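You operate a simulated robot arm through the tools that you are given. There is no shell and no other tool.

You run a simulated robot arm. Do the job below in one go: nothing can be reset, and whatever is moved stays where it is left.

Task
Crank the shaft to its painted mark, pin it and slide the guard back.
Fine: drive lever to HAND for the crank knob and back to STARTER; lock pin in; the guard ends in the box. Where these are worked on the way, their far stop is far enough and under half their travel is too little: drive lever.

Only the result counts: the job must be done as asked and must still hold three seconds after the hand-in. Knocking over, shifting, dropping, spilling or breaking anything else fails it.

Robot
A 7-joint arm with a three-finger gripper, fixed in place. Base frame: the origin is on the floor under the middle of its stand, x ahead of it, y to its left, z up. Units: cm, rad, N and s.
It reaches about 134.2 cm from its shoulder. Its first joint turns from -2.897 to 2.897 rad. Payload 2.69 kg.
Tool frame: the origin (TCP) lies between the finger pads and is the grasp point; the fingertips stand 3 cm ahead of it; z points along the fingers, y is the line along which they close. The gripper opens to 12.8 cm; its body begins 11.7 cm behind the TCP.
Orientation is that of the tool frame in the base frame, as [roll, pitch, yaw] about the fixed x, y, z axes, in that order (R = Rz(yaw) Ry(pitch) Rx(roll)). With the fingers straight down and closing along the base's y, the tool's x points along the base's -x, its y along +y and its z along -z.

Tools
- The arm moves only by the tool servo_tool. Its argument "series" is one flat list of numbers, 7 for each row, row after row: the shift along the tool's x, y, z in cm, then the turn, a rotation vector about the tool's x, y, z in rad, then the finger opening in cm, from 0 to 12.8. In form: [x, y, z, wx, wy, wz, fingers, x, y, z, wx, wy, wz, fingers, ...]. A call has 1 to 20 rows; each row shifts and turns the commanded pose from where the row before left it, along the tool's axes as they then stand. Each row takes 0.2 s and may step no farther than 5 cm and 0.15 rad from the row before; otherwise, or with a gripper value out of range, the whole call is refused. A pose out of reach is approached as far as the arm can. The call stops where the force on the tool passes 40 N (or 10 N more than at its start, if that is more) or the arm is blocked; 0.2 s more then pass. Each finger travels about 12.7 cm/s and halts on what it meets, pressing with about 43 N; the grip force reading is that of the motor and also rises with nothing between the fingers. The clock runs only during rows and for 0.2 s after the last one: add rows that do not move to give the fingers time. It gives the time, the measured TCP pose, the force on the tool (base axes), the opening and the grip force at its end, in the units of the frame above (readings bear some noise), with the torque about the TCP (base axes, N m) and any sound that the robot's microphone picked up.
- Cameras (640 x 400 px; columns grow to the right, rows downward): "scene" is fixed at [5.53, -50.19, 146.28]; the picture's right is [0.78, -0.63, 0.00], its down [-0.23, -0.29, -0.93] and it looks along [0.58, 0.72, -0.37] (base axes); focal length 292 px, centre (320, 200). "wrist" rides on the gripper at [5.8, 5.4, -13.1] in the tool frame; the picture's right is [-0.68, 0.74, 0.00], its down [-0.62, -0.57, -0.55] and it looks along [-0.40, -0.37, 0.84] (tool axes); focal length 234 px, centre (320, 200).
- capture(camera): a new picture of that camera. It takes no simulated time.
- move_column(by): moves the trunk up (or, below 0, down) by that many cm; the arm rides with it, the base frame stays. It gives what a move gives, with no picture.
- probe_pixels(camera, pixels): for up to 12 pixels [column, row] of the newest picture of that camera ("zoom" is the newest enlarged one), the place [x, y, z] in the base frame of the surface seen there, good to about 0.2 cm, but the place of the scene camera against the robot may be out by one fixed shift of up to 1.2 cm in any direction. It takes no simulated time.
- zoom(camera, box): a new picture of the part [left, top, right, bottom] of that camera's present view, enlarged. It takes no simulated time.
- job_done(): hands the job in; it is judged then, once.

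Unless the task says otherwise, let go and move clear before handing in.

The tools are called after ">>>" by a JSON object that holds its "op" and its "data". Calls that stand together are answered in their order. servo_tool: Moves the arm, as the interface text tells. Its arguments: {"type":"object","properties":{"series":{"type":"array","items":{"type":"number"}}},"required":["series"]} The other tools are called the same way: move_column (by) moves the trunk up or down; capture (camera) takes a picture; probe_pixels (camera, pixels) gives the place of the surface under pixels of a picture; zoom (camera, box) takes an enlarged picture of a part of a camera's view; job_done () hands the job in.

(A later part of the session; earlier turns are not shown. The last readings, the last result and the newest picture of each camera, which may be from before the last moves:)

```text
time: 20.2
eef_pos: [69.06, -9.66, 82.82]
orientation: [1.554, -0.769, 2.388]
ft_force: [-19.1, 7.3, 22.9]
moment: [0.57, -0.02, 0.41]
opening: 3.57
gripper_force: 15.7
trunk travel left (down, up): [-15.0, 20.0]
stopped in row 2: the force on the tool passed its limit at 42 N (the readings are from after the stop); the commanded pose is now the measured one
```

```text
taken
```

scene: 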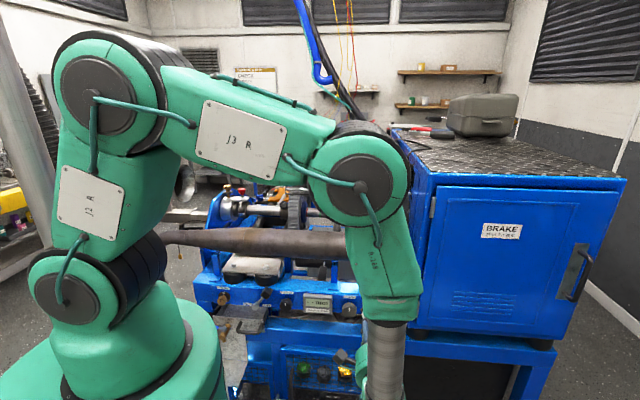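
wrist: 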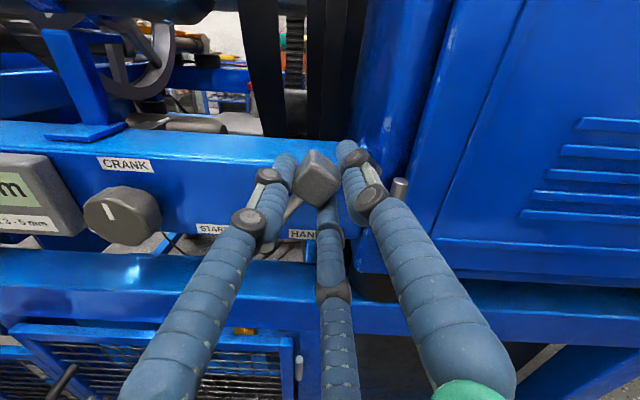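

The lever is against the HAND stop (42 N, U≈56). I'll release the knob and back straight off.

>>> {"op": "servo_tool", "data": {"series": [0, 0, 0, 0, 0, 0, 3.5, 0, 0, 0, 0, 0, 0, 5.4, 0, 0, 0, 0, 0, 0, 5.4, 0, 0, -1.5, 0, 0, 0, 5.4, 0, 0, -3, 0, 0, 0, 5.4, 0, 0, -4, 0, 0, 0, 5.4]}}

>>> {"op": "capture", "data": {"camera": "wrist"}}

>>> {"op": "capture", "data": {"camera": "scene"}}

```text
time: 21.6
eef_pos: [63.58, -15.86, 82.45]
orientation: [1.561, -0.769, 2.383]
ft_force: [-0.7, 0.6, -0.3]
moment: [0.0, 0.01, -0.01]
opening: 5.39
gripper_force: 0.1
trunk travel left (down, up): [-15.0, 20.0]
```

```text
taken
```

wrist: 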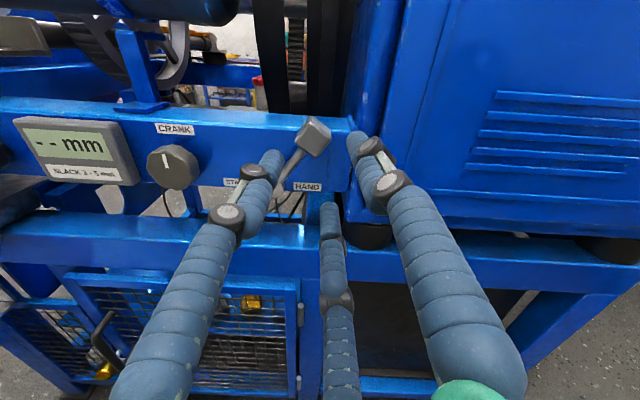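

```text
taken
```

scene: 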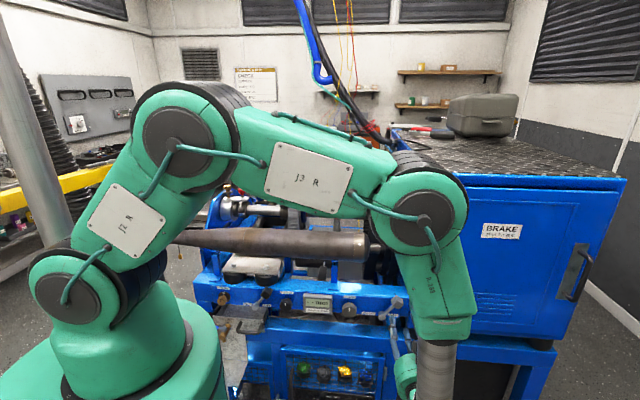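

The lever now stands at HAND. I'll probe the crank knob (wrist px (172,166)) and check that the collar mark is visible in the scene view.

>>> {"op": "probe_pixels", "data": {"camera": "wrist", "pixels": [[170, 170], [153, 170], [187, 174], [170, 188], [167, 152], [178, 168], [133, 160], [100, 140], [174, 130], [313, 135], [165, 160], [172, 180]]}}

>>> {"op": "zoom", "data": {"camera": "wrist", "box": [110, 110, 250, 210]}}

>>> {"op": "zoom", "data": {"camera": "scene", "box": [215, 180, 275, 220]}}

```text
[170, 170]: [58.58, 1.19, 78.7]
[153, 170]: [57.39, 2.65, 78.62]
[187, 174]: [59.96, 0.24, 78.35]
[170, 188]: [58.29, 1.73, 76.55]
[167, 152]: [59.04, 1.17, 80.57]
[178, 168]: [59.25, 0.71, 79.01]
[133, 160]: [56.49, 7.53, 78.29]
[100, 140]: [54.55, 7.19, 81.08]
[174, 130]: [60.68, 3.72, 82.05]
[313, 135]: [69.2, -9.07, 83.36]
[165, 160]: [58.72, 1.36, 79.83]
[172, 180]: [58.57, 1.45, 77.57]
```

```text
4.00 times, centred on (180, 160) of wrist
```

zoom: 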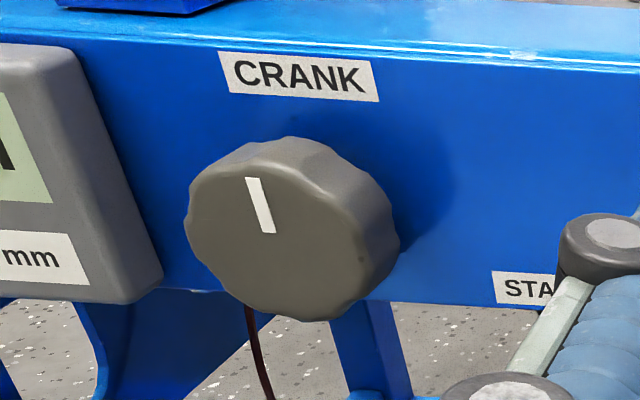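

```text
10.00 times, centred on (245, 200) of scene
```

zoom: 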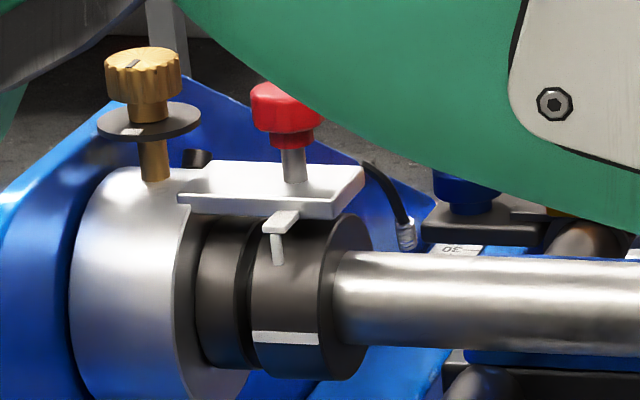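

The crank knob's face centre is near U≈41.3, z≈78.7, D≈42.1. I'll move sideways in front of it (still standing off) and check with the wrist camera.

>>> {"op": "servo_tool", "data": {"series": [2.14, -3.25, -0.3, 0, 0, 0, 6, 2.14, -3.25, -0.3, 0, 0, 0, 6, 2.14, -3.25, 0, 0, 0, 0, 6, 2.14, -3.25, 0, 0, 0, 0, 6, 0, 0, 0, 0, 0, 0, 6]}}

>>> {"op": "capture", "data": {"camera": "wrist"}}

>>> {"op": "zoom", "data": {"camera": "wrist", "box": [230, 110, 430, 235]}}

```text
time: 22.8
eef_pos: [52.2, -5.53, 79.07]
orientation: [1.558, -0.768, 2.382]
ft_force: [-0.3, 0.6, -0.1]
moment: [0.03, 0.03, -0.02]
opening: 6.0
gripper_force: 0.2
trunk travel left (down, up): [-15.0, 20.0]
```

```text
taken
```

wrist: 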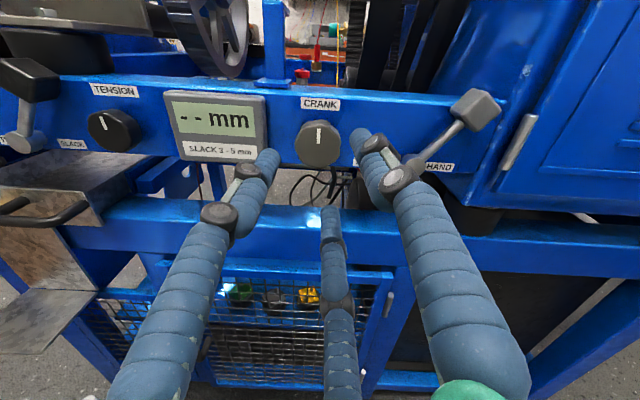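

```text
3.20 times, centred on (330, 172) of wrist
```

zoom: 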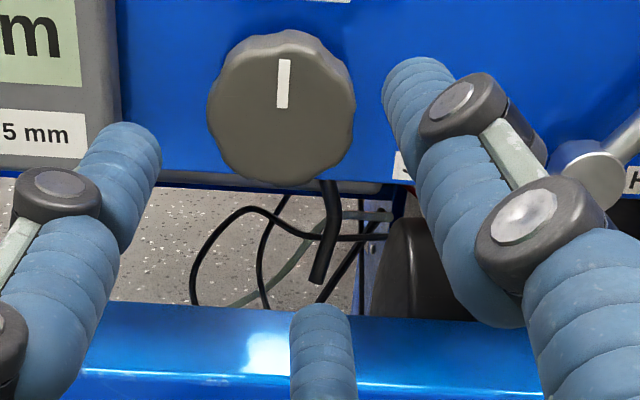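

The knob is nearly centred ahead (zoom px ~ (281,112)). I'll probe its face edges for the exact centre.

>>> {"op": "probe_pixels", "data": {"camera": "zoom", "pixels": [[281, 112], [211, 112], [345, 112], [281, 183], [281, 52], [281, 45], [283, 84], [350, 112], [240, 60], [330, 160], [115, 100], [283, 105]]}}

```text
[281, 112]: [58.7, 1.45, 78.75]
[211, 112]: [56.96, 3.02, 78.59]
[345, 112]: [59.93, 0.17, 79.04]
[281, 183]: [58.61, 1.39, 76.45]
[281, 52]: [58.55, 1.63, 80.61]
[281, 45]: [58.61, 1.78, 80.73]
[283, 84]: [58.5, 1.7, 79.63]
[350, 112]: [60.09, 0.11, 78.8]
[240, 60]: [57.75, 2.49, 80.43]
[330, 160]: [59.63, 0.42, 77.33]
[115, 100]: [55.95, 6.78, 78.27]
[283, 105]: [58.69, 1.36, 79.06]
```

The knob centre is U≈40.6, z≈78.6, radius ≈2.2. I'll centre on it, roll −45° so I can turn both ways, then advance so the fingers straddle it.

>>> {"op": "servo_tool", "data": {"series": [0.01, -0.66, 0, 0, 0, -0.131, 6, 0, 0, 0, 0, 0, -0.131, 6, 0, 0, 1, 0, 0, -0.131, 6, 0, 0, 1, 0, 0, -0.131, 6, 0, 0, 1, 0, 0, -0.131, 6, 0, 0, 1, 0, 0, -0.131, 6, 0, 0, 0, 0, 0, 0, 6]}}

>>> {"op": "capture", "data": {"camera": "wrist"}}

>>> {"op": "zoom", "data": {"camera": "wrist", "box": [220, 90, 420, 240]}}

```text
time: 24.4
eef_pos: [54.37, -2.55, 78.55]
orientation: [1.562, 0.018, 2.372]
ft_force: [-0.6, 0.2, -0.2]
moment: [0.0, 0.02, 0.01]
opening: 6.01
gripper_force: 0.1
trunk travel left (down, up): [-15.0, 20.0]
```

```text
taken
```

wrist: 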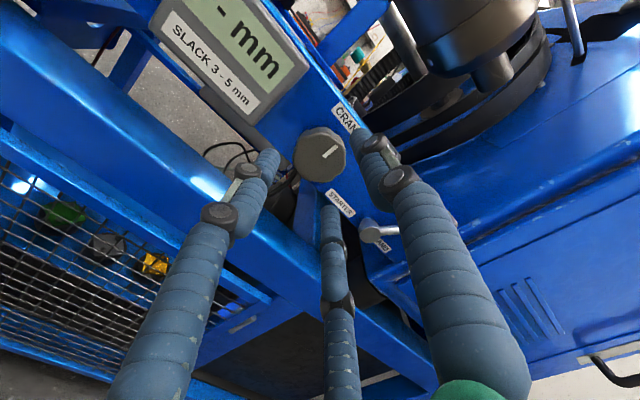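

```text
2.67 times, centred on (320, 165) of wrist
```

zoom: 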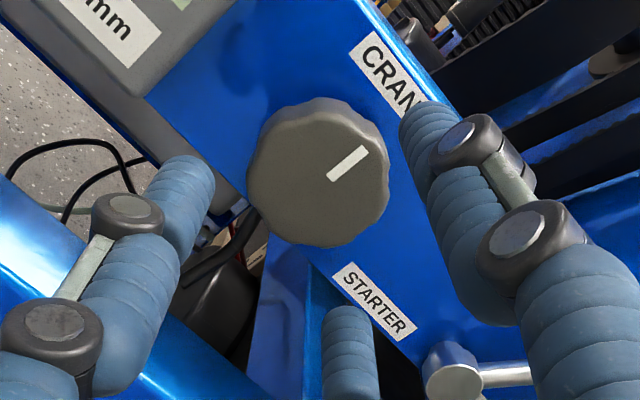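

Well centred on the knob (axis U≈40.5, z≈78.6). I'll advance 5.2 cm and close on the knob.

>>> {"op": "servo_tool", "data": {"series": [0, 0, 2, 0, 0, 0, 6, 0, 0, 2, 0, 0, 0, 6, 0, 0, 1.2, 0, 0, 0, 6, 0, 0, 0, 0, 0, 0, 4.5, 0, 0, 0, 0, 0, 0, 3.2, 0, 0, 0, 0, 0, 0, 2.5, 0, 0, 0, 0, 0, 0, 2.5]}}

>>> {"op": "capture", "data": {"camera": "wrist"}}

>>> {"op": "capture", "data": {"camera": "scene"}}

>>> {"op": "zoom", "data": {"camera": "scene", "box": [215, 180, 275, 220]}}

```text
time: 26.0
eef_pos: [58.08, 1.04, 78.58]
orientation: [1.564, 0.018, 2.373]
ft_force: [19.3, -14.3, -17.3]
moment: [-0.37, 0.24, -0.49]
opening: 4.77
gripper_force: 16.7
trunk travel left (down, up): [-15.0, 20.0]
```

```text
taken
```

wrist: 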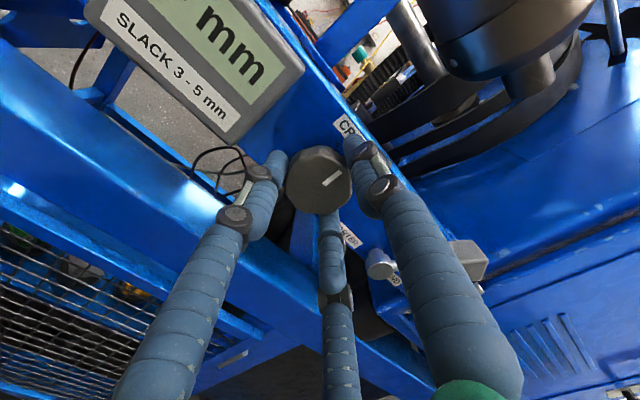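

```text
taken
```

scene: 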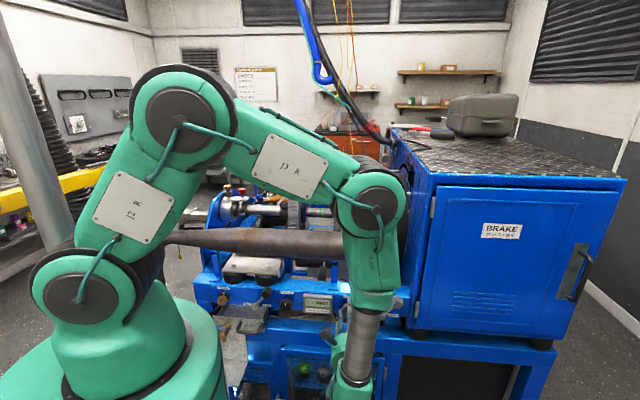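

```text
10.00 times, centred on (245, 200) of scene
```

zoom: 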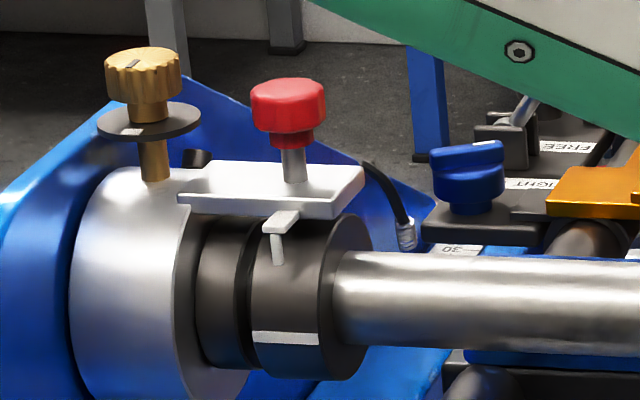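

The knob is gripped (opening 4.77) but a 29 N side load shows I'm a little off-centre; I'll shift the tool slightly right and down to unload, then do a small test turn.

>>> {"op": "servo_tool", "data": {"series": [-0.2, -0.15, 0, 0, 0, 0, 2.5, 0, 0, 0, 0, 0, 0, 2.5]}}

```text
time: 26.6
eef_pos: [58.22, 0.99, 78.66]
orientation: [1.561, 0.019, 2.376]
ft_force: [9.2, -2.2, -0.8]
moment: [0.06, -0.06, -0.16]
opening: 4.7
gripper_force: 17.0
trunk travel left (down, up): [-15.0, 20.0]
```

The side load dropped to about 9 N. Now a small clockwise test turn of the crank, then I'll look at the collar stripe.

>>> {"op": "servo_tool", "data": {"series": [0, 0, 0, 0, 0, 0.1, 2, 0, 0, 0, 0, 0, 0.1, 2, 0, 0, 0, 0, 0, 0.1, 2, 0, 0, 0, 0, 0, 0, 2]}}

>>> {"op": "zoom", "data": {"camera": "scene", "box": [215, 180, 275, 220]}}

>>> {"op": "capture", "data": {"camera": "wrist"}}

```text
time: 27.6
eef_pos: [58.28, 0.92, 78.49]
orientation: [1.564, -0.284, 2.378]
ft_force: [-2.6, -5.6, -8.8]
moment: [-0.04, 0.14, 0.15]
opening: 4.63
gripper_force: 45.2
trunk travel left (down, up): [-15.0, 20.0]
```

```text
10.00 times, centred on (245, 200) of scene
```

zoom: 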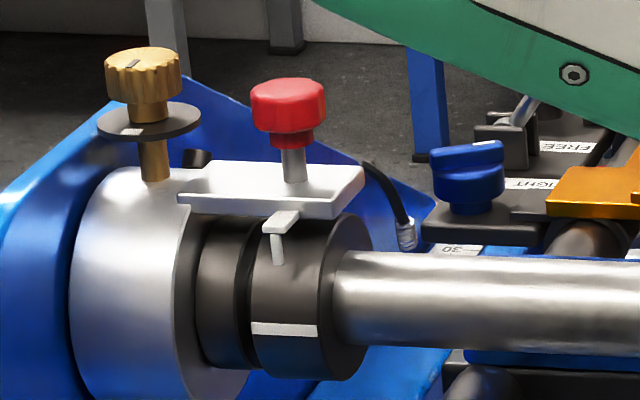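

```text
taken
```

wrist: 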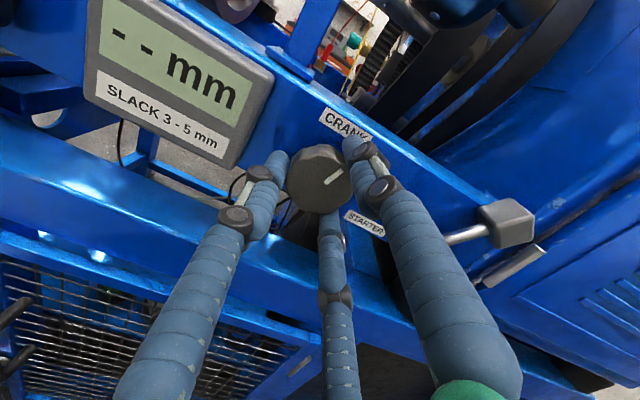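

The stripe moved up (zoom row 337→329), so clockwise is right with roughly a 1:4 ratio. I'll keep turning clockwise, watching for a roll limit.

>>> {"op": "servo_tool", "data": {"series": [0, 0, 0, 0, 0, 0.12, 2, 0, 0, 0, 0, 0, 0.12, 2, 0, 0, 0, 0, 0, 0.12, 2, 0, 0, 0, 0, 0, 0.12, 2, 0, 0, 0, 0, 0, 0.12, 2, 0, 0, 0, 0, 0, 0.12, 2, 0, 0, 0, 0, 0, 0, 2]}}

>>> {"op": "zoom", "data": {"camera": "scene", "box": [215, 180, 275, 220]}}

>>> {"op": "capture", "data": {"camera": "wrist"}}

```text
time: 29.2
eef_pos: [58.2, 1.12, 78.53]
orientation: [1.555, -1.005, 2.388]
ft_force: [3.9, 9.4, -8.7]
moment: [0.02, 0.05, 0.27]
opening: 4.65
gripper_force: 44.8
trunk travel left (down, up): [-15.0, 20.0]
```

```text
10.00 times, centred on (245, 200) of scene
```

zoom: 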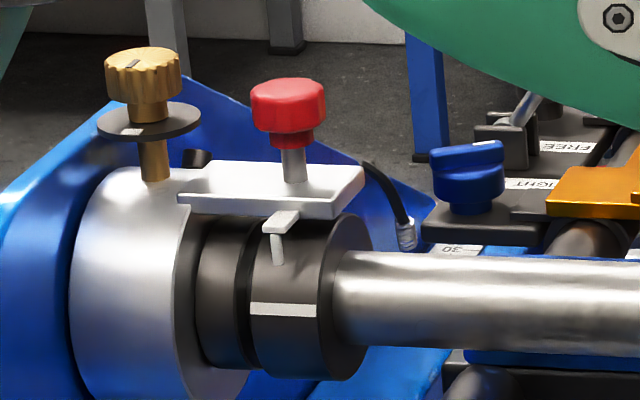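

```text
taken
```

wrist: 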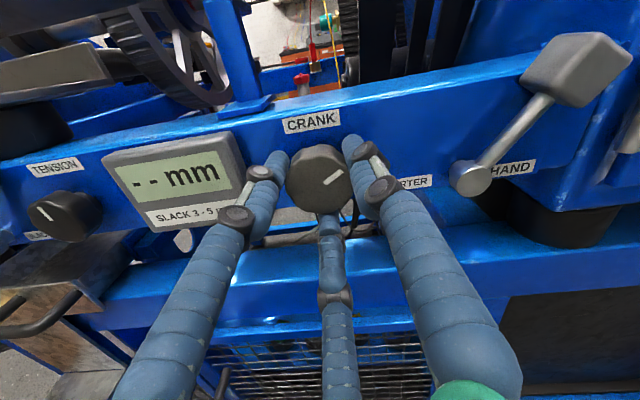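

The stripe is now at zoom row 309 (ratio about 1/3). I estimate about 1.6 rad more knob turn; I'll continue clockwise as far as the roll allows.

>>> {"op": "servo_tool", "data": {"series": [0, 0, 0, 0, 0, 0.12, 2, 0, 0, 0, 0, 0, 0.12, 2, 0, 0, 0, 0, 0, 0.12, 2, 0, 0, 0, 0, 0, 0.12, 2, 0, 0, 0, 0, 0, 0.12, 2, 0, 0, 0, 0, 0, 0, 2]}}

>>> {"op": "zoom", "data": {"camera": "scene", "box": [215, 180, 275, 220]}}

>>> {"op": "capture", "data": {"camera": "wrist"}}

```text
time: 30.6
eef_pos: [58.25, 0.92, 78.46]
orientation: [-1.367, -1.535, -0.973]
ft_force: [0.5, -1.1, -20.6]
moment: [-0.33, 0.4, -0.01]
opening: 4.66
gripper_force: 45.4
trunk travel left (down, up): [-15.0, 20.0]
```

```text
10.00 times, centred on (245, 200) of scene
```

zoom: 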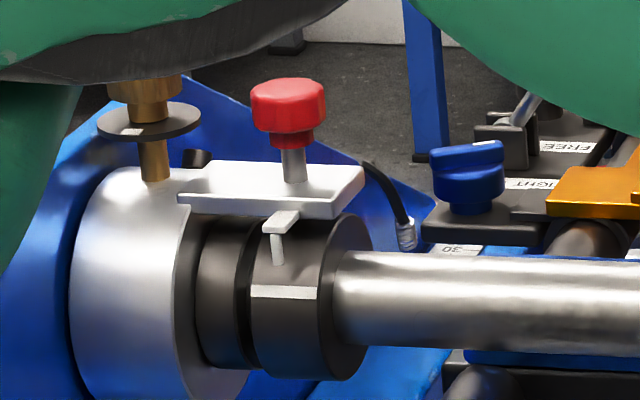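

```text
taken
```

wrist: 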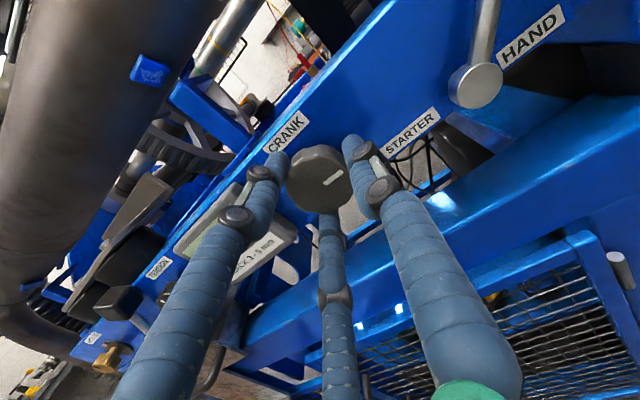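

The stripe reached zoom row 291; the arm body has shifted a bit in the scene view. I'll check the whole arm before turning further.

>>> {"op": "capture", "data": {"camera": "scene"}}

```text
taken
```

scene: 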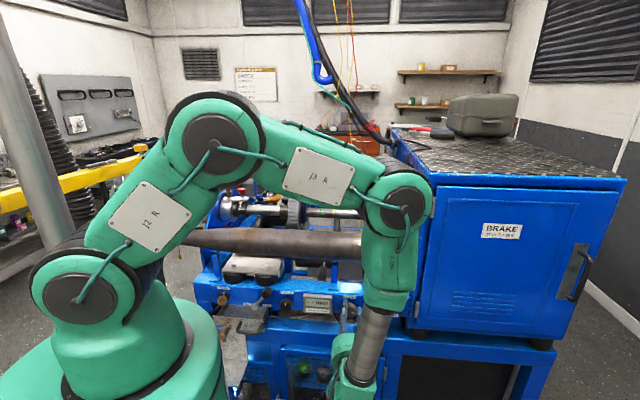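

The elbow is leaning as the wrist nears its limit, so I'll regrasp: open, back off 4 cm, and roll back −120°.

>>> {"op": "servo_tool", "data": {"series": [0, 0, 0, 0, 0, 0, 5, 0, 0, 0, 0, 0, 0, 6, 0, 0, -2, 0, 0, 0, 6, 0, 0, -2.2, 0, 0, 0, 6, 0, 0, 0, 0, 0, -0.1396, 6, 0, 0, 0, 0, 0, -0.1396, 6, 0, 0, 0, 0, 0, -0.1396, 6, 0, 0, 0, 0, 0, -0.1396, 6, 0, 0, 0, 0, 0, -0.1396, 6, 0, 0, 0, 0, 0, -0.1396, 6, 0, 0, 0, 0, 0, -0.1396, 6, 0, 0, 0, 0, 0, -0.1396, 6, 0, 0, 0, 0, 0, -0.1396, 6, 0, 0, 0, 0, 0, -0.1396, 6, 0, 0, 0, 0, 0, -0.1396, 6, 0, 0, 0, 0, 0, -0.1396, 6, 0, 0, 0, 0, 0, -0.1396, 6, 0, 0, 0, 0, 0, -0.1396, 6, 0, 0, 0, 0, 0, -0.1396, 6]}}

>>> {"op": "capture", "data": {"camera": "wrist"}}

>>> {"op": "zoom", "data": {"camera": "scene", "box": [215, 180, 275, 220]}}

>>> {"op": "capture", "data": {"camera": "scene"}}

```text
time: 34.6
eef_pos: [55.34, -2.01, 78.47]
orientation: [1.56, 0.494, 2.371]
ft_force: [0.6, -0.1, 0.6]
moment: [0.01, 0.02, 0.02]
opening: 6.02
gripper_force: 0.1
trunk travel left (down, up): [-15.0, 20.0]
```

```text
taken
```

wrist: 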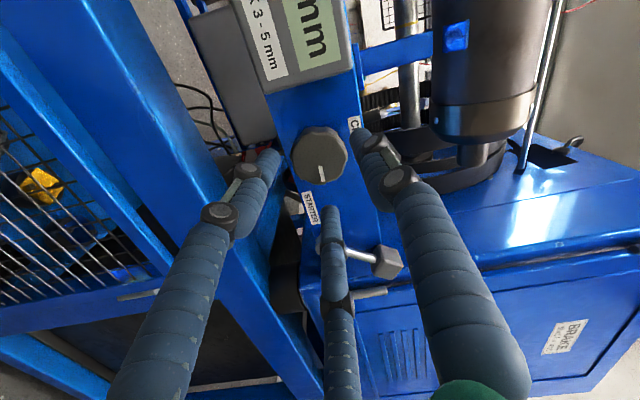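

```text
10.00 times, centred on (245, 200) of scene
```

zoom: 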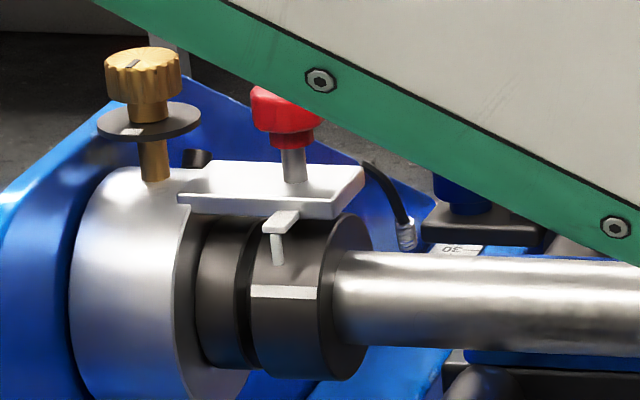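

```text
taken
```

scene: 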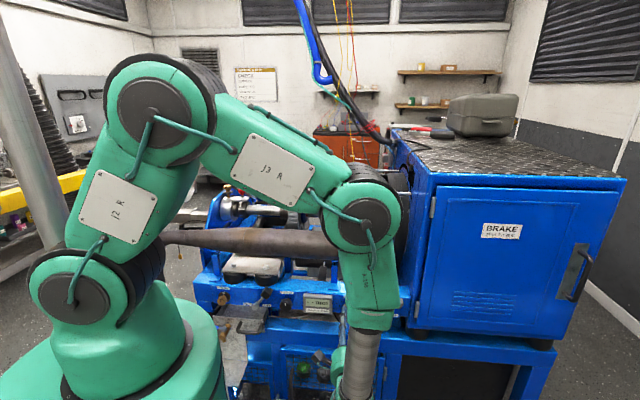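

The shaft held its position (stripe still row 291). I'll advance onto the knob again, grip, and turn 0.72 rad more clockwise.

>>> {"op": "servo_tool", "data": {"series": [0, 0, 2.1, 0, 0, 0, 6, 0, 0, 2.1, 0, 0, 0, 6, 0, 0, 0, 0, 0, 0, 4.5, 0, 0, 0, 0, 0, 0, 3.2, 0, 0, 0, 0, 0, 0, 2, 0, 0, 0, 0, 0, 0, 2, 0, 0, 0, 0, 0, 0.12, 2, 0, 0, 0, 0, 0, 0.12, 2, 0, 0, 0, 0, 0, 0.12, 2, 0, 0, 0, 0, 0, 0.12, 2, 0, 0, 0, 0, 0, 0.12, 2, 0, 0, 0, 0, 0, 0.12, 2, 0, 0, 0, 0, 0, 0, 2]}}

>>> {"op": "zoom", "data": {"camera": "scene", "box": [215, 180, 275, 220]}}

>>> {"op": "capture", "data": {"camera": "wrist"}}

```text
time: 37.4
eef_pos: [58.22, 0.87, 78.47]
orientation: [1.564, -0.233, 2.375]
ft_force: [-10.0, 3.4, -22.4]
moment: [-0.4, 0.45, 0.27]
opening: 4.63
gripper_force: 44.8
trunk travel left (down, up): [-15.0, 20.0]
```

```text
10.00 times, centred on (245, 200) of scene
```

zoom: 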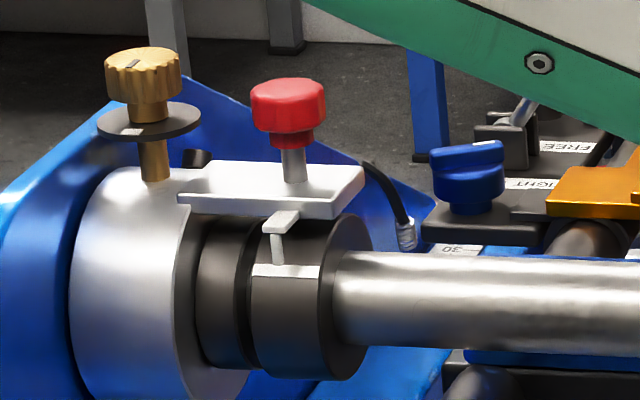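

```text
taken
```

wrist: 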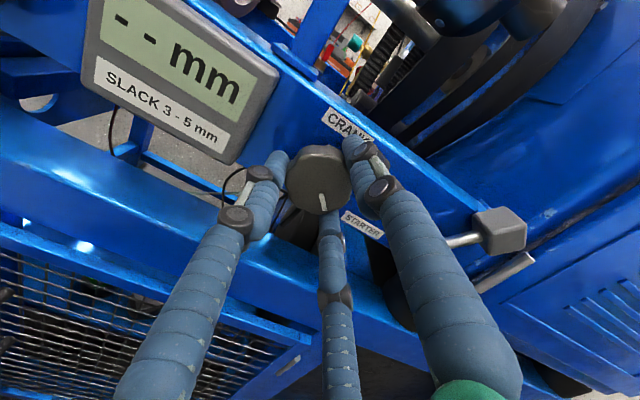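

The stripe now sits right below the pointer tip (stripe rows 265–278, tip row ~264). I'll zoom tightly and probe both to compute their true angles about the shaft.

>>> {"op": "zoom", "data": {"camera": "scene", "box": [236, 198, 254, 219]}}

>>> {"op": "probe_pixels", "data": {"camera": "zoom", "pixels": [[190, 130], [190, 150], [190, 170], [200, 230], [210, 240], [250, 240], [290, 240], [250, 330], [250, 280], [250, 380], [190, 100], [320, 200]]}}

```text
16.00 times, centred on (245, 208) of scene
```

zoom: 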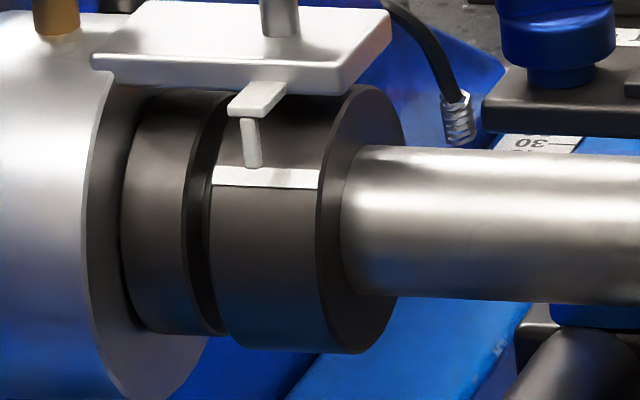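

```text
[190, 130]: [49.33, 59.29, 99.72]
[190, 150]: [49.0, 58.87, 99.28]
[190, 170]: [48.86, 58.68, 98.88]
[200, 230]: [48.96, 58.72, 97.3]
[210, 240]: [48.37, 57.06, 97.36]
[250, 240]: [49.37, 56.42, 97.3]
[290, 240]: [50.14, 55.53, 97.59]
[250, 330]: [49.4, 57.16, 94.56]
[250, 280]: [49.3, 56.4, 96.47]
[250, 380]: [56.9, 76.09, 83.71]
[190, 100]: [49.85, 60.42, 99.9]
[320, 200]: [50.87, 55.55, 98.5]
```

>>> {"op": "probe_pixels", "data": {"camera": "zoom", "pixels": [[250, 98], [249, 125], [251, 140], [253, 155], [254, 163], [235, 178], [265, 179], [300, 180], [280, 140], [270, 220], [265, 340], [285, 115]]}}

>>> {"op": "probe_pixels", "data": {"camera": "zoom", "pixels": [[300, 120], [300, 110], [270, 200], [270, 260], [270, 300], [270, 320], [500, 170], [500, 200], [500, 230], [500, 260], [500, 290], [340, 120]]}}

```text
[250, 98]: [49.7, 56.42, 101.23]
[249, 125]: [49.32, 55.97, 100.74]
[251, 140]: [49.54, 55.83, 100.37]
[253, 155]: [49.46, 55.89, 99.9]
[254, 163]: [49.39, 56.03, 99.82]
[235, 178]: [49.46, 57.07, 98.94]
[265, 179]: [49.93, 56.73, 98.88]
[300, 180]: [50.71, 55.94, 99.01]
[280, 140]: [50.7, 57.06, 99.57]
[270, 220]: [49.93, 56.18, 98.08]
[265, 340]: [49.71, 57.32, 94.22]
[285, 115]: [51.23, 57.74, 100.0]
```

```text
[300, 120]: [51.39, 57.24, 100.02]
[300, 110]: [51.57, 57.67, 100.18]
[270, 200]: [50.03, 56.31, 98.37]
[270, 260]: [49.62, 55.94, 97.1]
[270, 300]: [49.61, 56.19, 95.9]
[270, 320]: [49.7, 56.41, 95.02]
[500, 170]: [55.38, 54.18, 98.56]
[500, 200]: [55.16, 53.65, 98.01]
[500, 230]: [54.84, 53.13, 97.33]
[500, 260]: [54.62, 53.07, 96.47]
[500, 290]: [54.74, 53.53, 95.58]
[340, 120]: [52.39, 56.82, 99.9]
```

Computed angles: stripe ≈40.5°, pointer tip ≈42° about the shaft axis — nearly aligned. I'll release the knob, back off and rise to get a close wrist-camera look at the collar before changing the lever.

>>> {"op": "servo_tool", "data": {"series": [0, 0, 0, 0, 0, 0, 5, 0, 0, 0, 0, 0, 0, 6, 0, 0, -2, 0, 0, 0, 6, 0, 0, -3, 0, 0, 0, 6, 0, 0, -4, 0, 0, 0, 6, 0, 0, -4, 0, 0, 0.135, 5, 0, 0, 0, 0, 0, 0.135, 4, 0, 0, 0, 0, 0, 0.135, 3, 0, 0, 0, 0, 0, 0.135, 2, 0, 0, 0, 0, 0, 0, 1]}}

>>> {"op": "capture", "data": {"camera": "wrist"}}

>>> {"op": "zoom", "data": {"camera": "scene", "box": [236, 198, 254, 219]}}

```text
time: 39.6
eef_pos: [49.27, -8.26, 78.49]
orientation: [1.557, -0.771, 2.383]
ft_force: [0.3, 0.5, 0.8]
moment: [-0.03, 0.01, 0.01]
opening: 0.99
gripper_force: 0.0
trunk travel left (down, up): [-15.0, 20.0]
```

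```text
taken
```

wrist: 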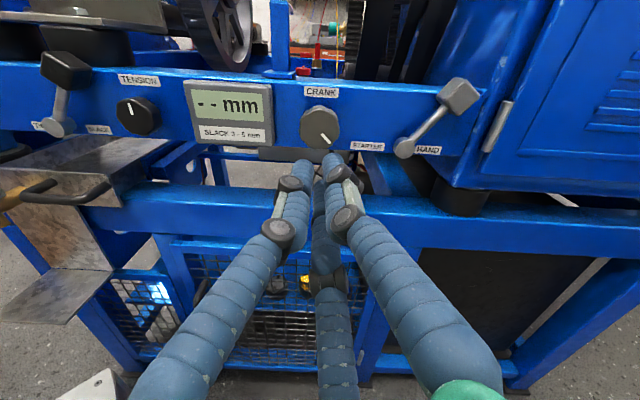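

```text
16.00 times, centred on (245, 208) of scene
```

zoom: 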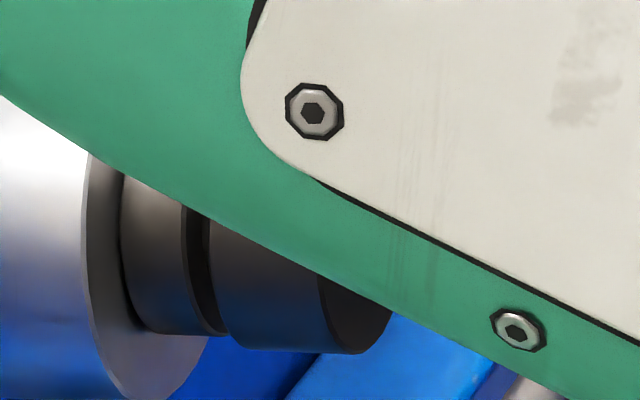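

The lever remains at HAND and knob's line now points lower-right. I'll rise to z≈122 in front of the machine.

>>> {"op": "servo_tool", "data": {"series": [2.93, 3.01, 0, 0, 0, 0, 0, 2.93, 3.01, 0, 0, 0, 0, 0, 2.93, 3.01, 0, 0, 0, 0, 0, 2.93, 3.01, 0, 0, 0, 0, 0, 2.93, 3.01, 0, 0, 0, 0, 0, 2.93, 3.01, 0, 0, 0, 0, 0, 2.93, 3.01, 0, 0, 0, 0, 0, 2.93, 3.01, 0, 0, 0, 0, 0, 2.93, 3.01, 0, 0, 0, 0, 0, 2.93, 3.01, 0, 0, 0, 0, 0]}}

>>> {"op": "capture", "data": {"camera": "scene"}}

>>> {"op": "capture", "data": {"camera": "wrist"}}

```text
time: 41.8
eef_pos: [48.9, -8.28, 120.26]
orientation: [1.558, -0.77, 2.383]
ft_force: [0.6, 0.9, 0.3]
moment: [0.03, -0.02, 0.04]
opening: 0.19
gripper_force: 32.0
trunk travel left (down, up): [-15.0, 20.0]
```

```text
taken
```

scene: 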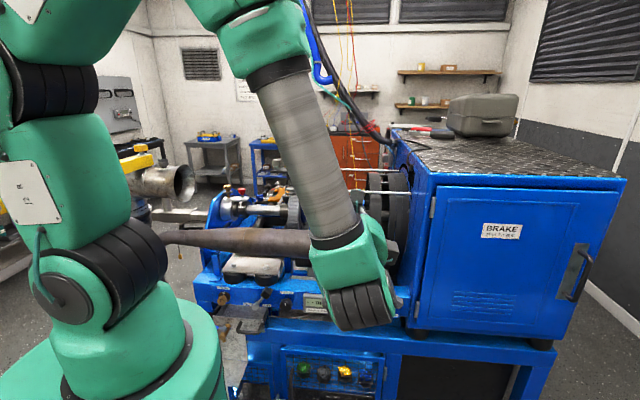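

```text
taken
```

wrist: 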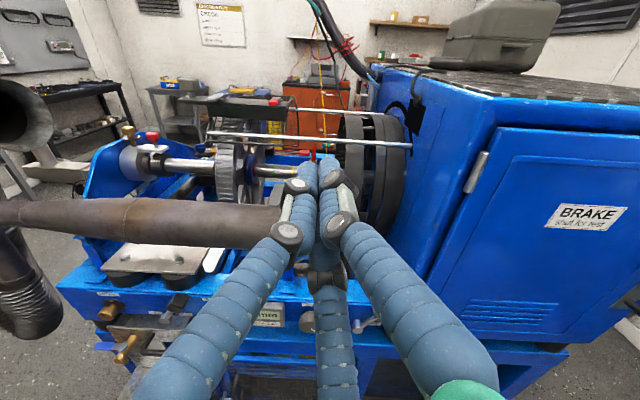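

From here I'll move to U≈11, D≈57, z≈119, where the wrist camera sees the collar along about 42° so the pointer-to-stripe view is free of parallax.

>>> {"op": "servo_tool", "data": {"series": [2.04, -2.16, 2.86, 0, 0, 0, 0, 2.04, -2.16, 2.86, 0, 0, 0, 0, 2.04, -2.16, 2.86, 0, 0, 0, 0, 2.04, -2.16, 2.86, 0, 0, 0, 0, 2.04, -2.16, 2.86, 0, 0, 0, 0, 2.04, -2.16, 2.86, 0, 0, 0, 0, 2.04, -2.16, 2.86, 0, 0, 0, 0, 2.04, -2.16, 2.86, 0, 0, 0, 0, 2.04, -2.16, 2.86, 0, 0, 0, 0, 2.04, -2.16, 2.86, 0, 0, 0, 0, 0, 0, 0, 0, 0, 0, 0]}}

>>> {"op": "capture", "data": {"camera": "wrist"}}

>>> {"op": "capture", "data": {"camera": "scene"}}

```text
time: 44.2
eef_pos: [47.25, 32.67, 119.26]
orientation: [1.561, -0.769, 2.38]
ft_force: [0.6, 0.2, 0.5]
moment: [0.01, -0.04, -0.03]
opening: 0.19
gripper_force: 31.5
trunk travel left (down, up): [-15.0, 20.0]
```

```text
taken
```

wrist: 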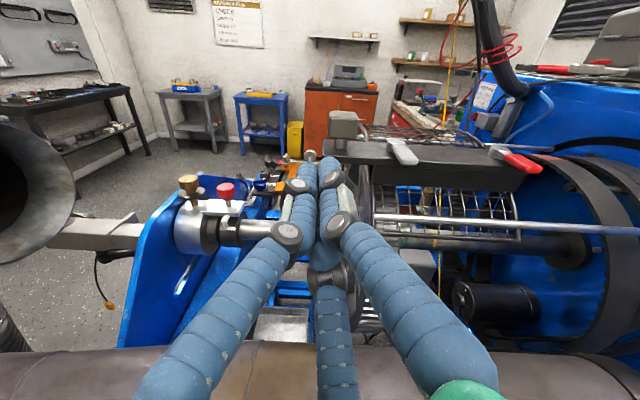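

```text
taken
```

scene: 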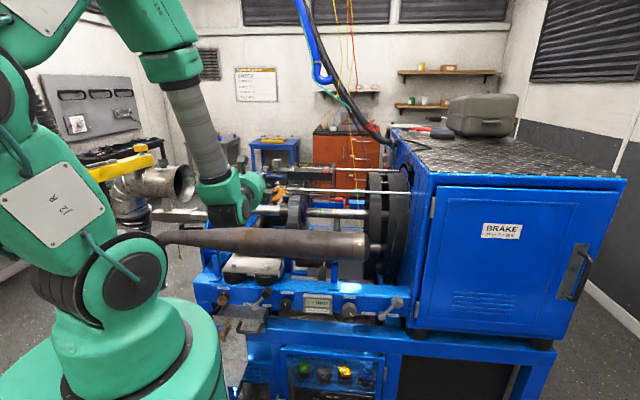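

The collar is in view at wrist px (215,225). I'll zoom on it and probe pointer, stripe, pin and guard parts.

>>> {"op": "zoom", "data": {"camera": "wrist", "box": [170, 165, 290, 265]}}

>>> {"op": "zoom", "data": {"camera": "wrist", "box": [195, 195, 245, 245]}}

>>> {"op": "zoom", "data": {"camera": "wrist", "box": [300, 95, 580, 260]}}

```text
4.00 times, centred on (230, 215) of wrist
```

zoom: 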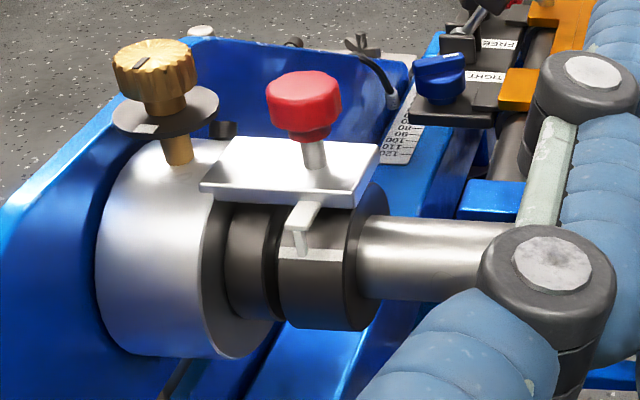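

```text
8.00 times, centred on (220, 220) of wrist
```

zoom: 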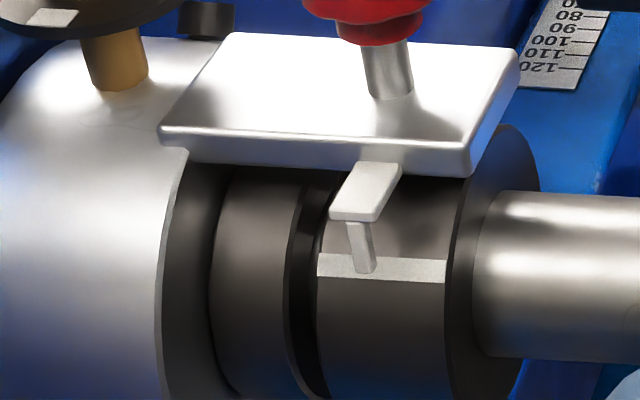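

```text
2.29 times, centred on (440, 178) of wrist
```

zoom: 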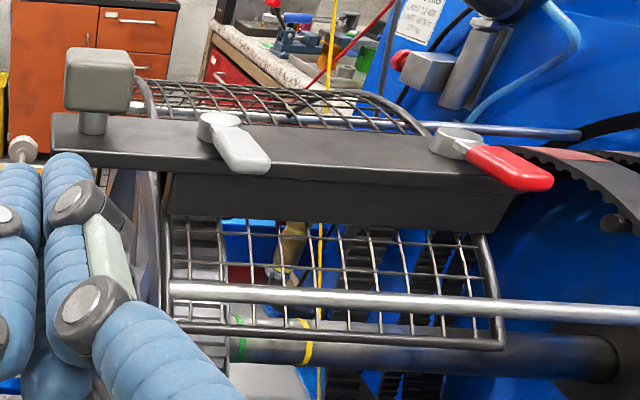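

From this near-radial view the pointer's end sits right at the middle of the stripe (zoom (366,267)) — aligned. I'll probe the pin, guard handle, latches and slot from here for later.

>>> {"op": "probe_pixels", "data": {"camera": "wrist", "pixels": [[226, 186], [219, 187], [233, 187], [226, 196], [228, 204], [240, 205], [342, 116], [342, 124], [333, 124], [352, 124], [340, 143], [330, 150]]}}

>>> {"op": "probe_pixels", "data": {"camera": "wrist", "pixels": [[404, 158], [391, 144], [523, 164], [497, 152], [440, 160], [440, 175], [525, 172], [380, 165], [400, 220], [375, 150], [602, 228], [225, 229]]}}

>>> {"op": "zoom", "data": {"camera": "scene", "box": [230, 180, 330, 250]}}

```text
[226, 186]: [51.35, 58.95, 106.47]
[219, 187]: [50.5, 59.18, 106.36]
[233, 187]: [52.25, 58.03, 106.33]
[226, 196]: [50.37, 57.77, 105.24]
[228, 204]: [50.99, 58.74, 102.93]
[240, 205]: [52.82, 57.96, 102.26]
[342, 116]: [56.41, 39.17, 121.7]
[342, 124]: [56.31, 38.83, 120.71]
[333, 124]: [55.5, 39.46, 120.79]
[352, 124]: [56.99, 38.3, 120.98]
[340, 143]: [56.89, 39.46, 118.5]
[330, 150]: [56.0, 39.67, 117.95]
```

```text
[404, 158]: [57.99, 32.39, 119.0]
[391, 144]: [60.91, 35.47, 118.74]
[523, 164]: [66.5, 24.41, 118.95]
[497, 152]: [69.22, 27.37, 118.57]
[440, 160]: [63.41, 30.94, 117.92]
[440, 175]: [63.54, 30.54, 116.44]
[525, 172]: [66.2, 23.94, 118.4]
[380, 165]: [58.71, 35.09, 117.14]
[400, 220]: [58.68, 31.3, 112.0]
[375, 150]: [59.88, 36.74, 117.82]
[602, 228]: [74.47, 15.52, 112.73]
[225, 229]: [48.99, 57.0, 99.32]
```

```text
5.71 times, centred on (280, 215) of scene
```

zoom: 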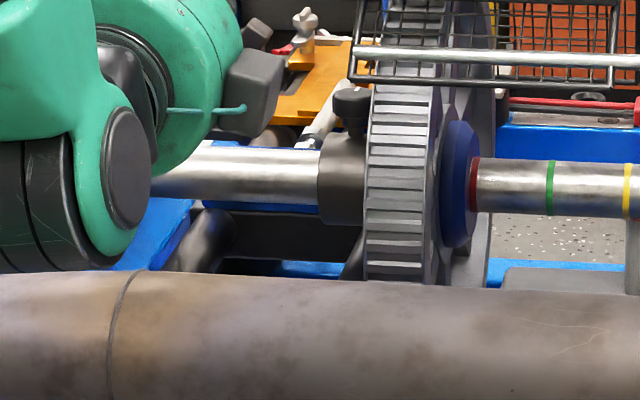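

Pin knob top is at about (51.3,58.8,106.5) with ~2 cm of stem showing; guard handle at about (56.4,38.9,121). Now I'll go back the way I came to return the lever to STARTER first.

>>> {"op": "servo_tool", "data": {"series": [-2.04, 2.16, -2.86, 0, 0, 0, 0, -2.04, 2.16, -2.86, 0, 0, 0, 0, -2.04, 2.16, -2.86, 0, 0, 0, 0, -2.04, 2.16, -2.86, 0, 0, 0, 0, -2.04, 2.16, -2.86, 0, 0, 0, 0, -2.04, 2.16, -2.86, 0, 0, 0, 0, -2.04, 2.16, -2.86, 0, 0, 0, 0, -2.04, 2.16, -2.86, 0, 0, 0, 0, -2.04, 2.16, -2.86, 0, 0, 0, 0, -2.04, 2.16, -2.0, 0, 0, 0, 2, 0, 0, 0, 0, 0, 0, 4]}}

```text
time: 46.6
eef_pos: [49.68, -8.05, 120.59]
orientation: [1.557, -0.77, 2.383]
ft_force: [0.4, 0.5, 0.3]
moment: [-0.02, 0.0, 0.02]
opening: 4.0
gripper_force: 0.0
trunk travel left (down, up): [-15.0, 20.0]
```

Back in front of the panel. I'll descend diagonally to stand off in front of the lever knob at U≈56, z≈83.

>>> {"op": "servo_tool", "data": {"series": [-3.7, -1.67, 0.2, 0, 0, 0, 5.6, -3.7, -1.67, 0.2, 0, 0, 0, 5.6, -3.7, -1.67, 0.2, 0, 0, 0, 5.6, -3.7, -1.67, 0.2, 0, 0, 0, 5.6, -3.7, -1.67, 0.2, 0, 0, 0, 5.6, -3.7, -1.67, 0.2, 0, 0, 0, 5.6, -3.7, -1.67, 0.2, 0, 0, 0, 5.6, -3.7, -1.67, 0.2, 0, 0, 0, 5.6, -3.7, -1.67, 0.2, 0, 0, 0, 5.6, -3.7, -1.67, 0.2, 0, 0, 0, 5.6, 0, 0, 0, 0, 0, 0, 5.6]}}

>>> {"op": "capture", "data": {"camera": "wrist"}}

>>> {"op": "capture", "data": {"camera": "scene"}}

```text
time: 49.0
eef_pos: [61.98, -16.65, 82.74]
orientation: [1.559, -0.769, 2.383]
ft_force: [0.2, -1.0, -0.1]
moment: [0.01, 0.01, 0.01]
opening: 5.59
gripper_force: 0.1
trunk travel left (down, up): [-15.0, 20.0]
```

```text
taken
```

wrist: 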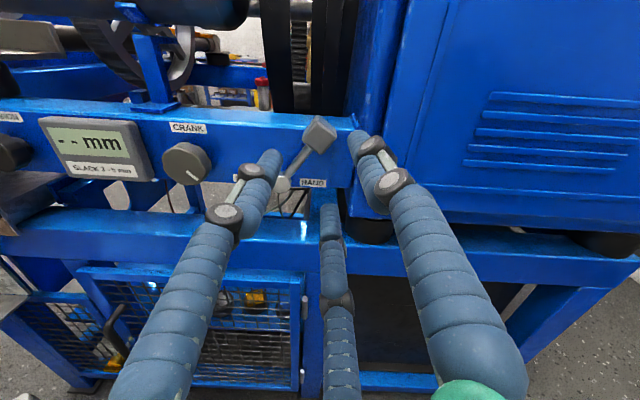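

```text
taken
```

scene: 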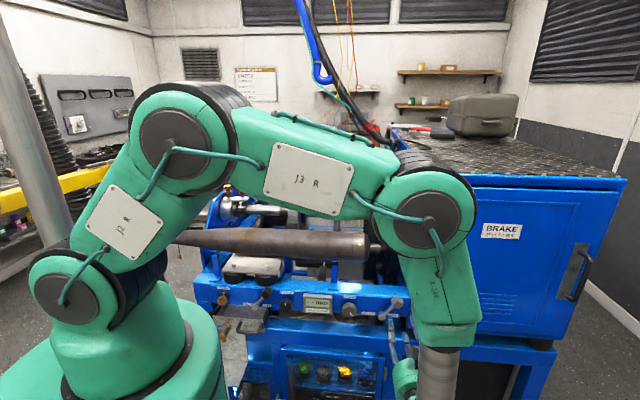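

I'm in front of the lever at HAND (knob at wrist px (319,133)). I'll probe its face to centre.

>>> {"op": "zoom", "data": {"camera": "wrist", "box": [260, 100, 380, 200]}}

>>> {"op": "probe_pixels", "data": {"camera": "wrist", "pixels": [[318, 136], [310, 135], [326, 140], [318, 128], [316, 144], [284, 186]]}}

```text
4.00 times, centred on (320, 150) of wrist
```

zoom: 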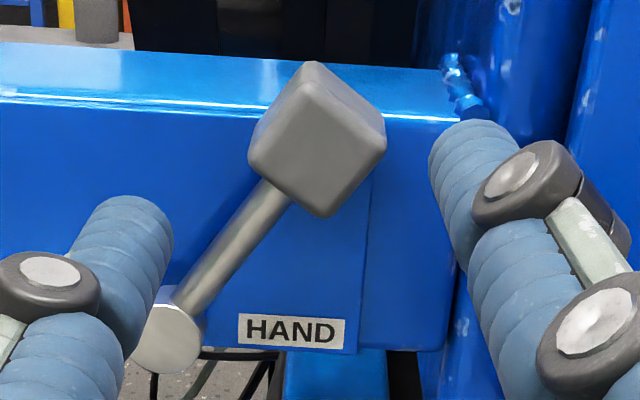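

```text
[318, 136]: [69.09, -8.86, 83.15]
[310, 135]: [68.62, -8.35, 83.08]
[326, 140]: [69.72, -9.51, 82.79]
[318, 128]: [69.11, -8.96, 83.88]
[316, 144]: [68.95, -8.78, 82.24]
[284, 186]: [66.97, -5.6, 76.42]
```

Knob centre is U≈55.5, z≈82.95. I'll centre, advance and grip it.

>>> {"op": "servo_tool", "data": {"series": [0.36, -0.13, 0, 0, 0, 0, 5.6, 0, 0, 3, 0, 0, 0, 5.6, 0, 0, 3, 0, 0, 0, 5.6, 0, 0, 3, 0, 0, 0, 5.6, 0, 0, 0.9, 0, 0, 0, 5.6, 0, 0, 0, 0, 0, 0, 4, 0, 0, 0, 0, 0, 0, 2.5, 0, 0, 0, 0, 0, 0, 1.5, 0, 0, 0, 0, 0, 0, 1.5]}}

>>> {"op": "capture", "data": {"camera": "wrist"}}

```text
time: 51.0
eef_pos: [68.42, -9.13, 82.81]
orientation: [1.563, -0.771, 2.383]
ft_force: [-12.2, 11.5, -21.1]
moment: [-0.09, 0.64, 0.5]
opening: 3.41
gripper_force: 13.7
trunk travel left (down, up): [-15.0, 20.0]
```

```text
taken
```

wrist: 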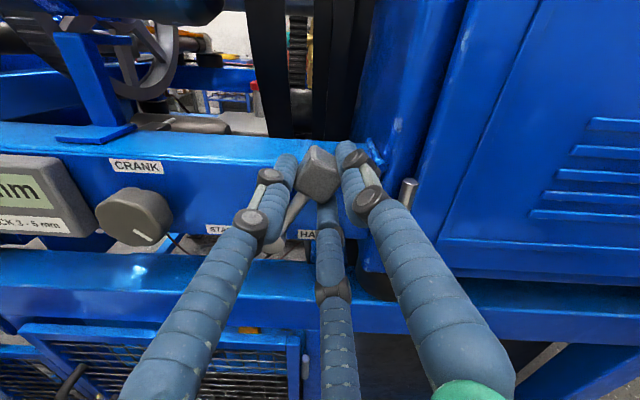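

The knob is gripped (opening 3.4). I'll swing it anticlockwise back over the pivot, first half.

>>> {"op": "servo_tool", "data": {"series": [0.87, -0.36, 0, 0, 0, -0.122, 1.5, 0.9, -0.23, 0, 0, 0, -0.122, 1.5, 0.9, -0.23, 0, 0, 0, -0.122, 1.5, 0.9, -0.23, 0, 0, 0, -0.122, 1.5, 0.9, -0.23, 0, 0, 0, -0.122, 1.5]}}

>>> {"op": "capture", "data": {"camera": "wrist"}}

```text
time: 52.0
eef_pos: [65.98, -6.69, 83.91]
orientation: [1.568, -0.288, 2.377]
ft_force: [8.8, 11.4, -10.2]
moment: [-0.08, 0.19, -0.29]
opening: 3.35
gripper_force: 45.2
trunk travel left (down, up): [-15.0, 20.0]
stopped in row 5: the force on the tool passed its limit at 41 N (the readings are from after the stop); the commanded pose is now the measured one
```

```text
taken
```

wrist: 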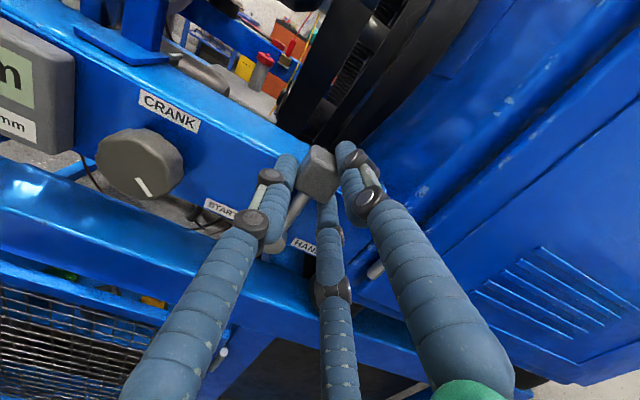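

The lever is at about top centre; the call stopped marginally over the force limit. I'll continue the swing with smaller steps and a slightly tighter radius.

>>> {"op": "servo_tool", "data": {"series": [0.45, -0.2, -0.1, 0, 0, -0.061, 2, 0.45, -0.125, 0, 0, 0, -0.061, 2, 0.45, -0.125, 0, 0, 0, -0.061, 2, 0.45, -0.125, 0, 0, 0, -0.061, 2, 0.45, -0.125, 0, 0, 0, -0.061, 2, 0.45, -0.125, 0, 0, 0, -0.061, 2]}}

>>> {"op": "capture", "data": {"camera": "wrist"}}

```text
time: 52.6
eef_pos: [65.44, -6.22, 83.82]
orientation: [1.567, -0.178, 2.379]
ft_force: [13.7, 11.8, -6.9]
moment: [-0.01, 0.07, 0.41]
opening: 3.36
gripper_force: 44.8
trunk travel left (down, up): [-15.0, 20.0]
stopped in row 2: the force on the tool passed its limit at 42 N (the readings are from after the stop); the commanded pose is now the measured one
```

```text
taken
```

wrist: 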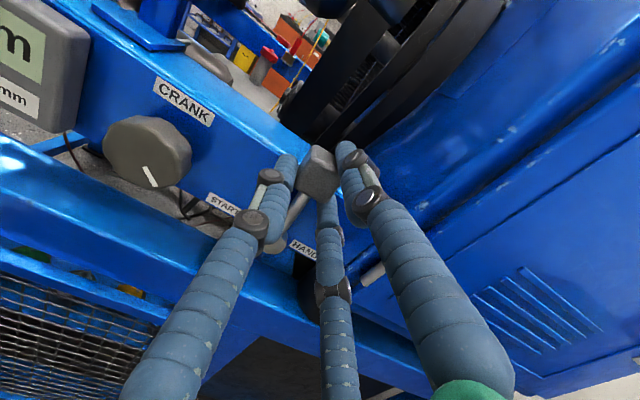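

The squeeze itself is loading the tool (18 N along the approach axis). I'll loosen to a cage of ~3.8 cm and push the knob on toward STARTER with that.

>>> {"op": "servo_tool", "data": {"series": [0, 0, 0, 0, 0, 0, 3.8, 0, 0, 0, 0, 0, 0, 3.8, 0.45, -0.125, 0, 0, 0, -0.061, 3.8, 0.45, -0.125, 0, 0, 0, -0.061, 3.8, 0.45, -0.125, 0, 0, 0, -0.061, 3.8, 0.45, -0.125, 0, 0, 0, -0.061, 3.8]}}

>>> {"op": "capture", "data": {"camera": "wrist"}}

```text
time: 54.0
eef_pos: [64.17, -5.0, 83.69]
orientation: [1.566, 0.068, 2.377]
ft_force: [-1.2, -0.2, -1.1]
moment: [-0.03, -0.03, 0.0]
opening: 3.81
gripper_force: 0.0
trunk travel left (down, up): [-15.0, 20.0]
```

```text
taken
```

wrist: 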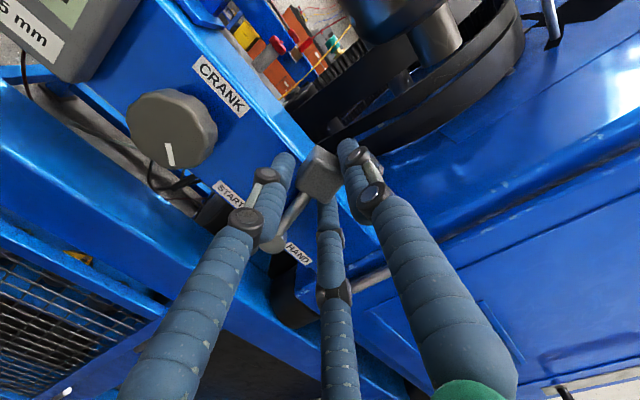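

Moving freely now with the knob caged (U≈49.2). I'll continue toward the STARTER stop.

>>> {"op": "servo_tool", "data": {"series": [0.45, -0.11, 0, 0, 0, -0.061, 3.8, 0.45, -0.11, 0, 0, 0, -0.061, 3.8, 0.45, -0.11, 0, 0, 0, -0.061, 3.8, 0.45, -0.11, 0, 0, 0, -0.061, 3.8, 0.45, -0.11, 0, 0, 0, -0.061, 3.8, 0.45, -0.11, 0, 0, 0, -0.061, 3.8]}}

>>> {"op": "capture", "data": {"camera": "wrist"}}

```text
time: 55.4
eef_pos: [62.33, -3.38, 82.34]
orientation: [1.567, 0.434, 2.373]
ft_force: [4.9, -5.1, -5.2]
moment: [-0.03, 0.13, -0.31]
opening: 4.36
gripper_force: 4.2
trunk travel left (down, up): [-15.0, 20.0]
```

```text
taken
```

wrist: 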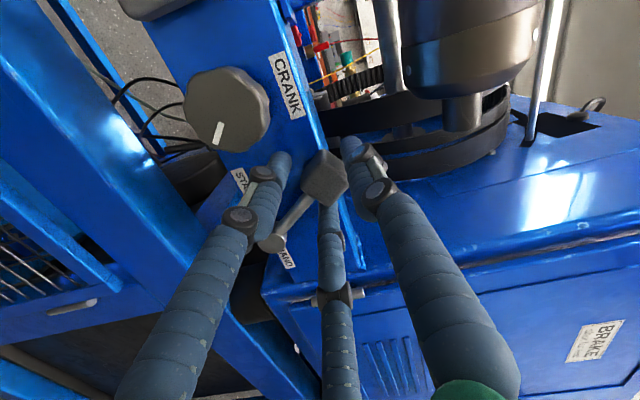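

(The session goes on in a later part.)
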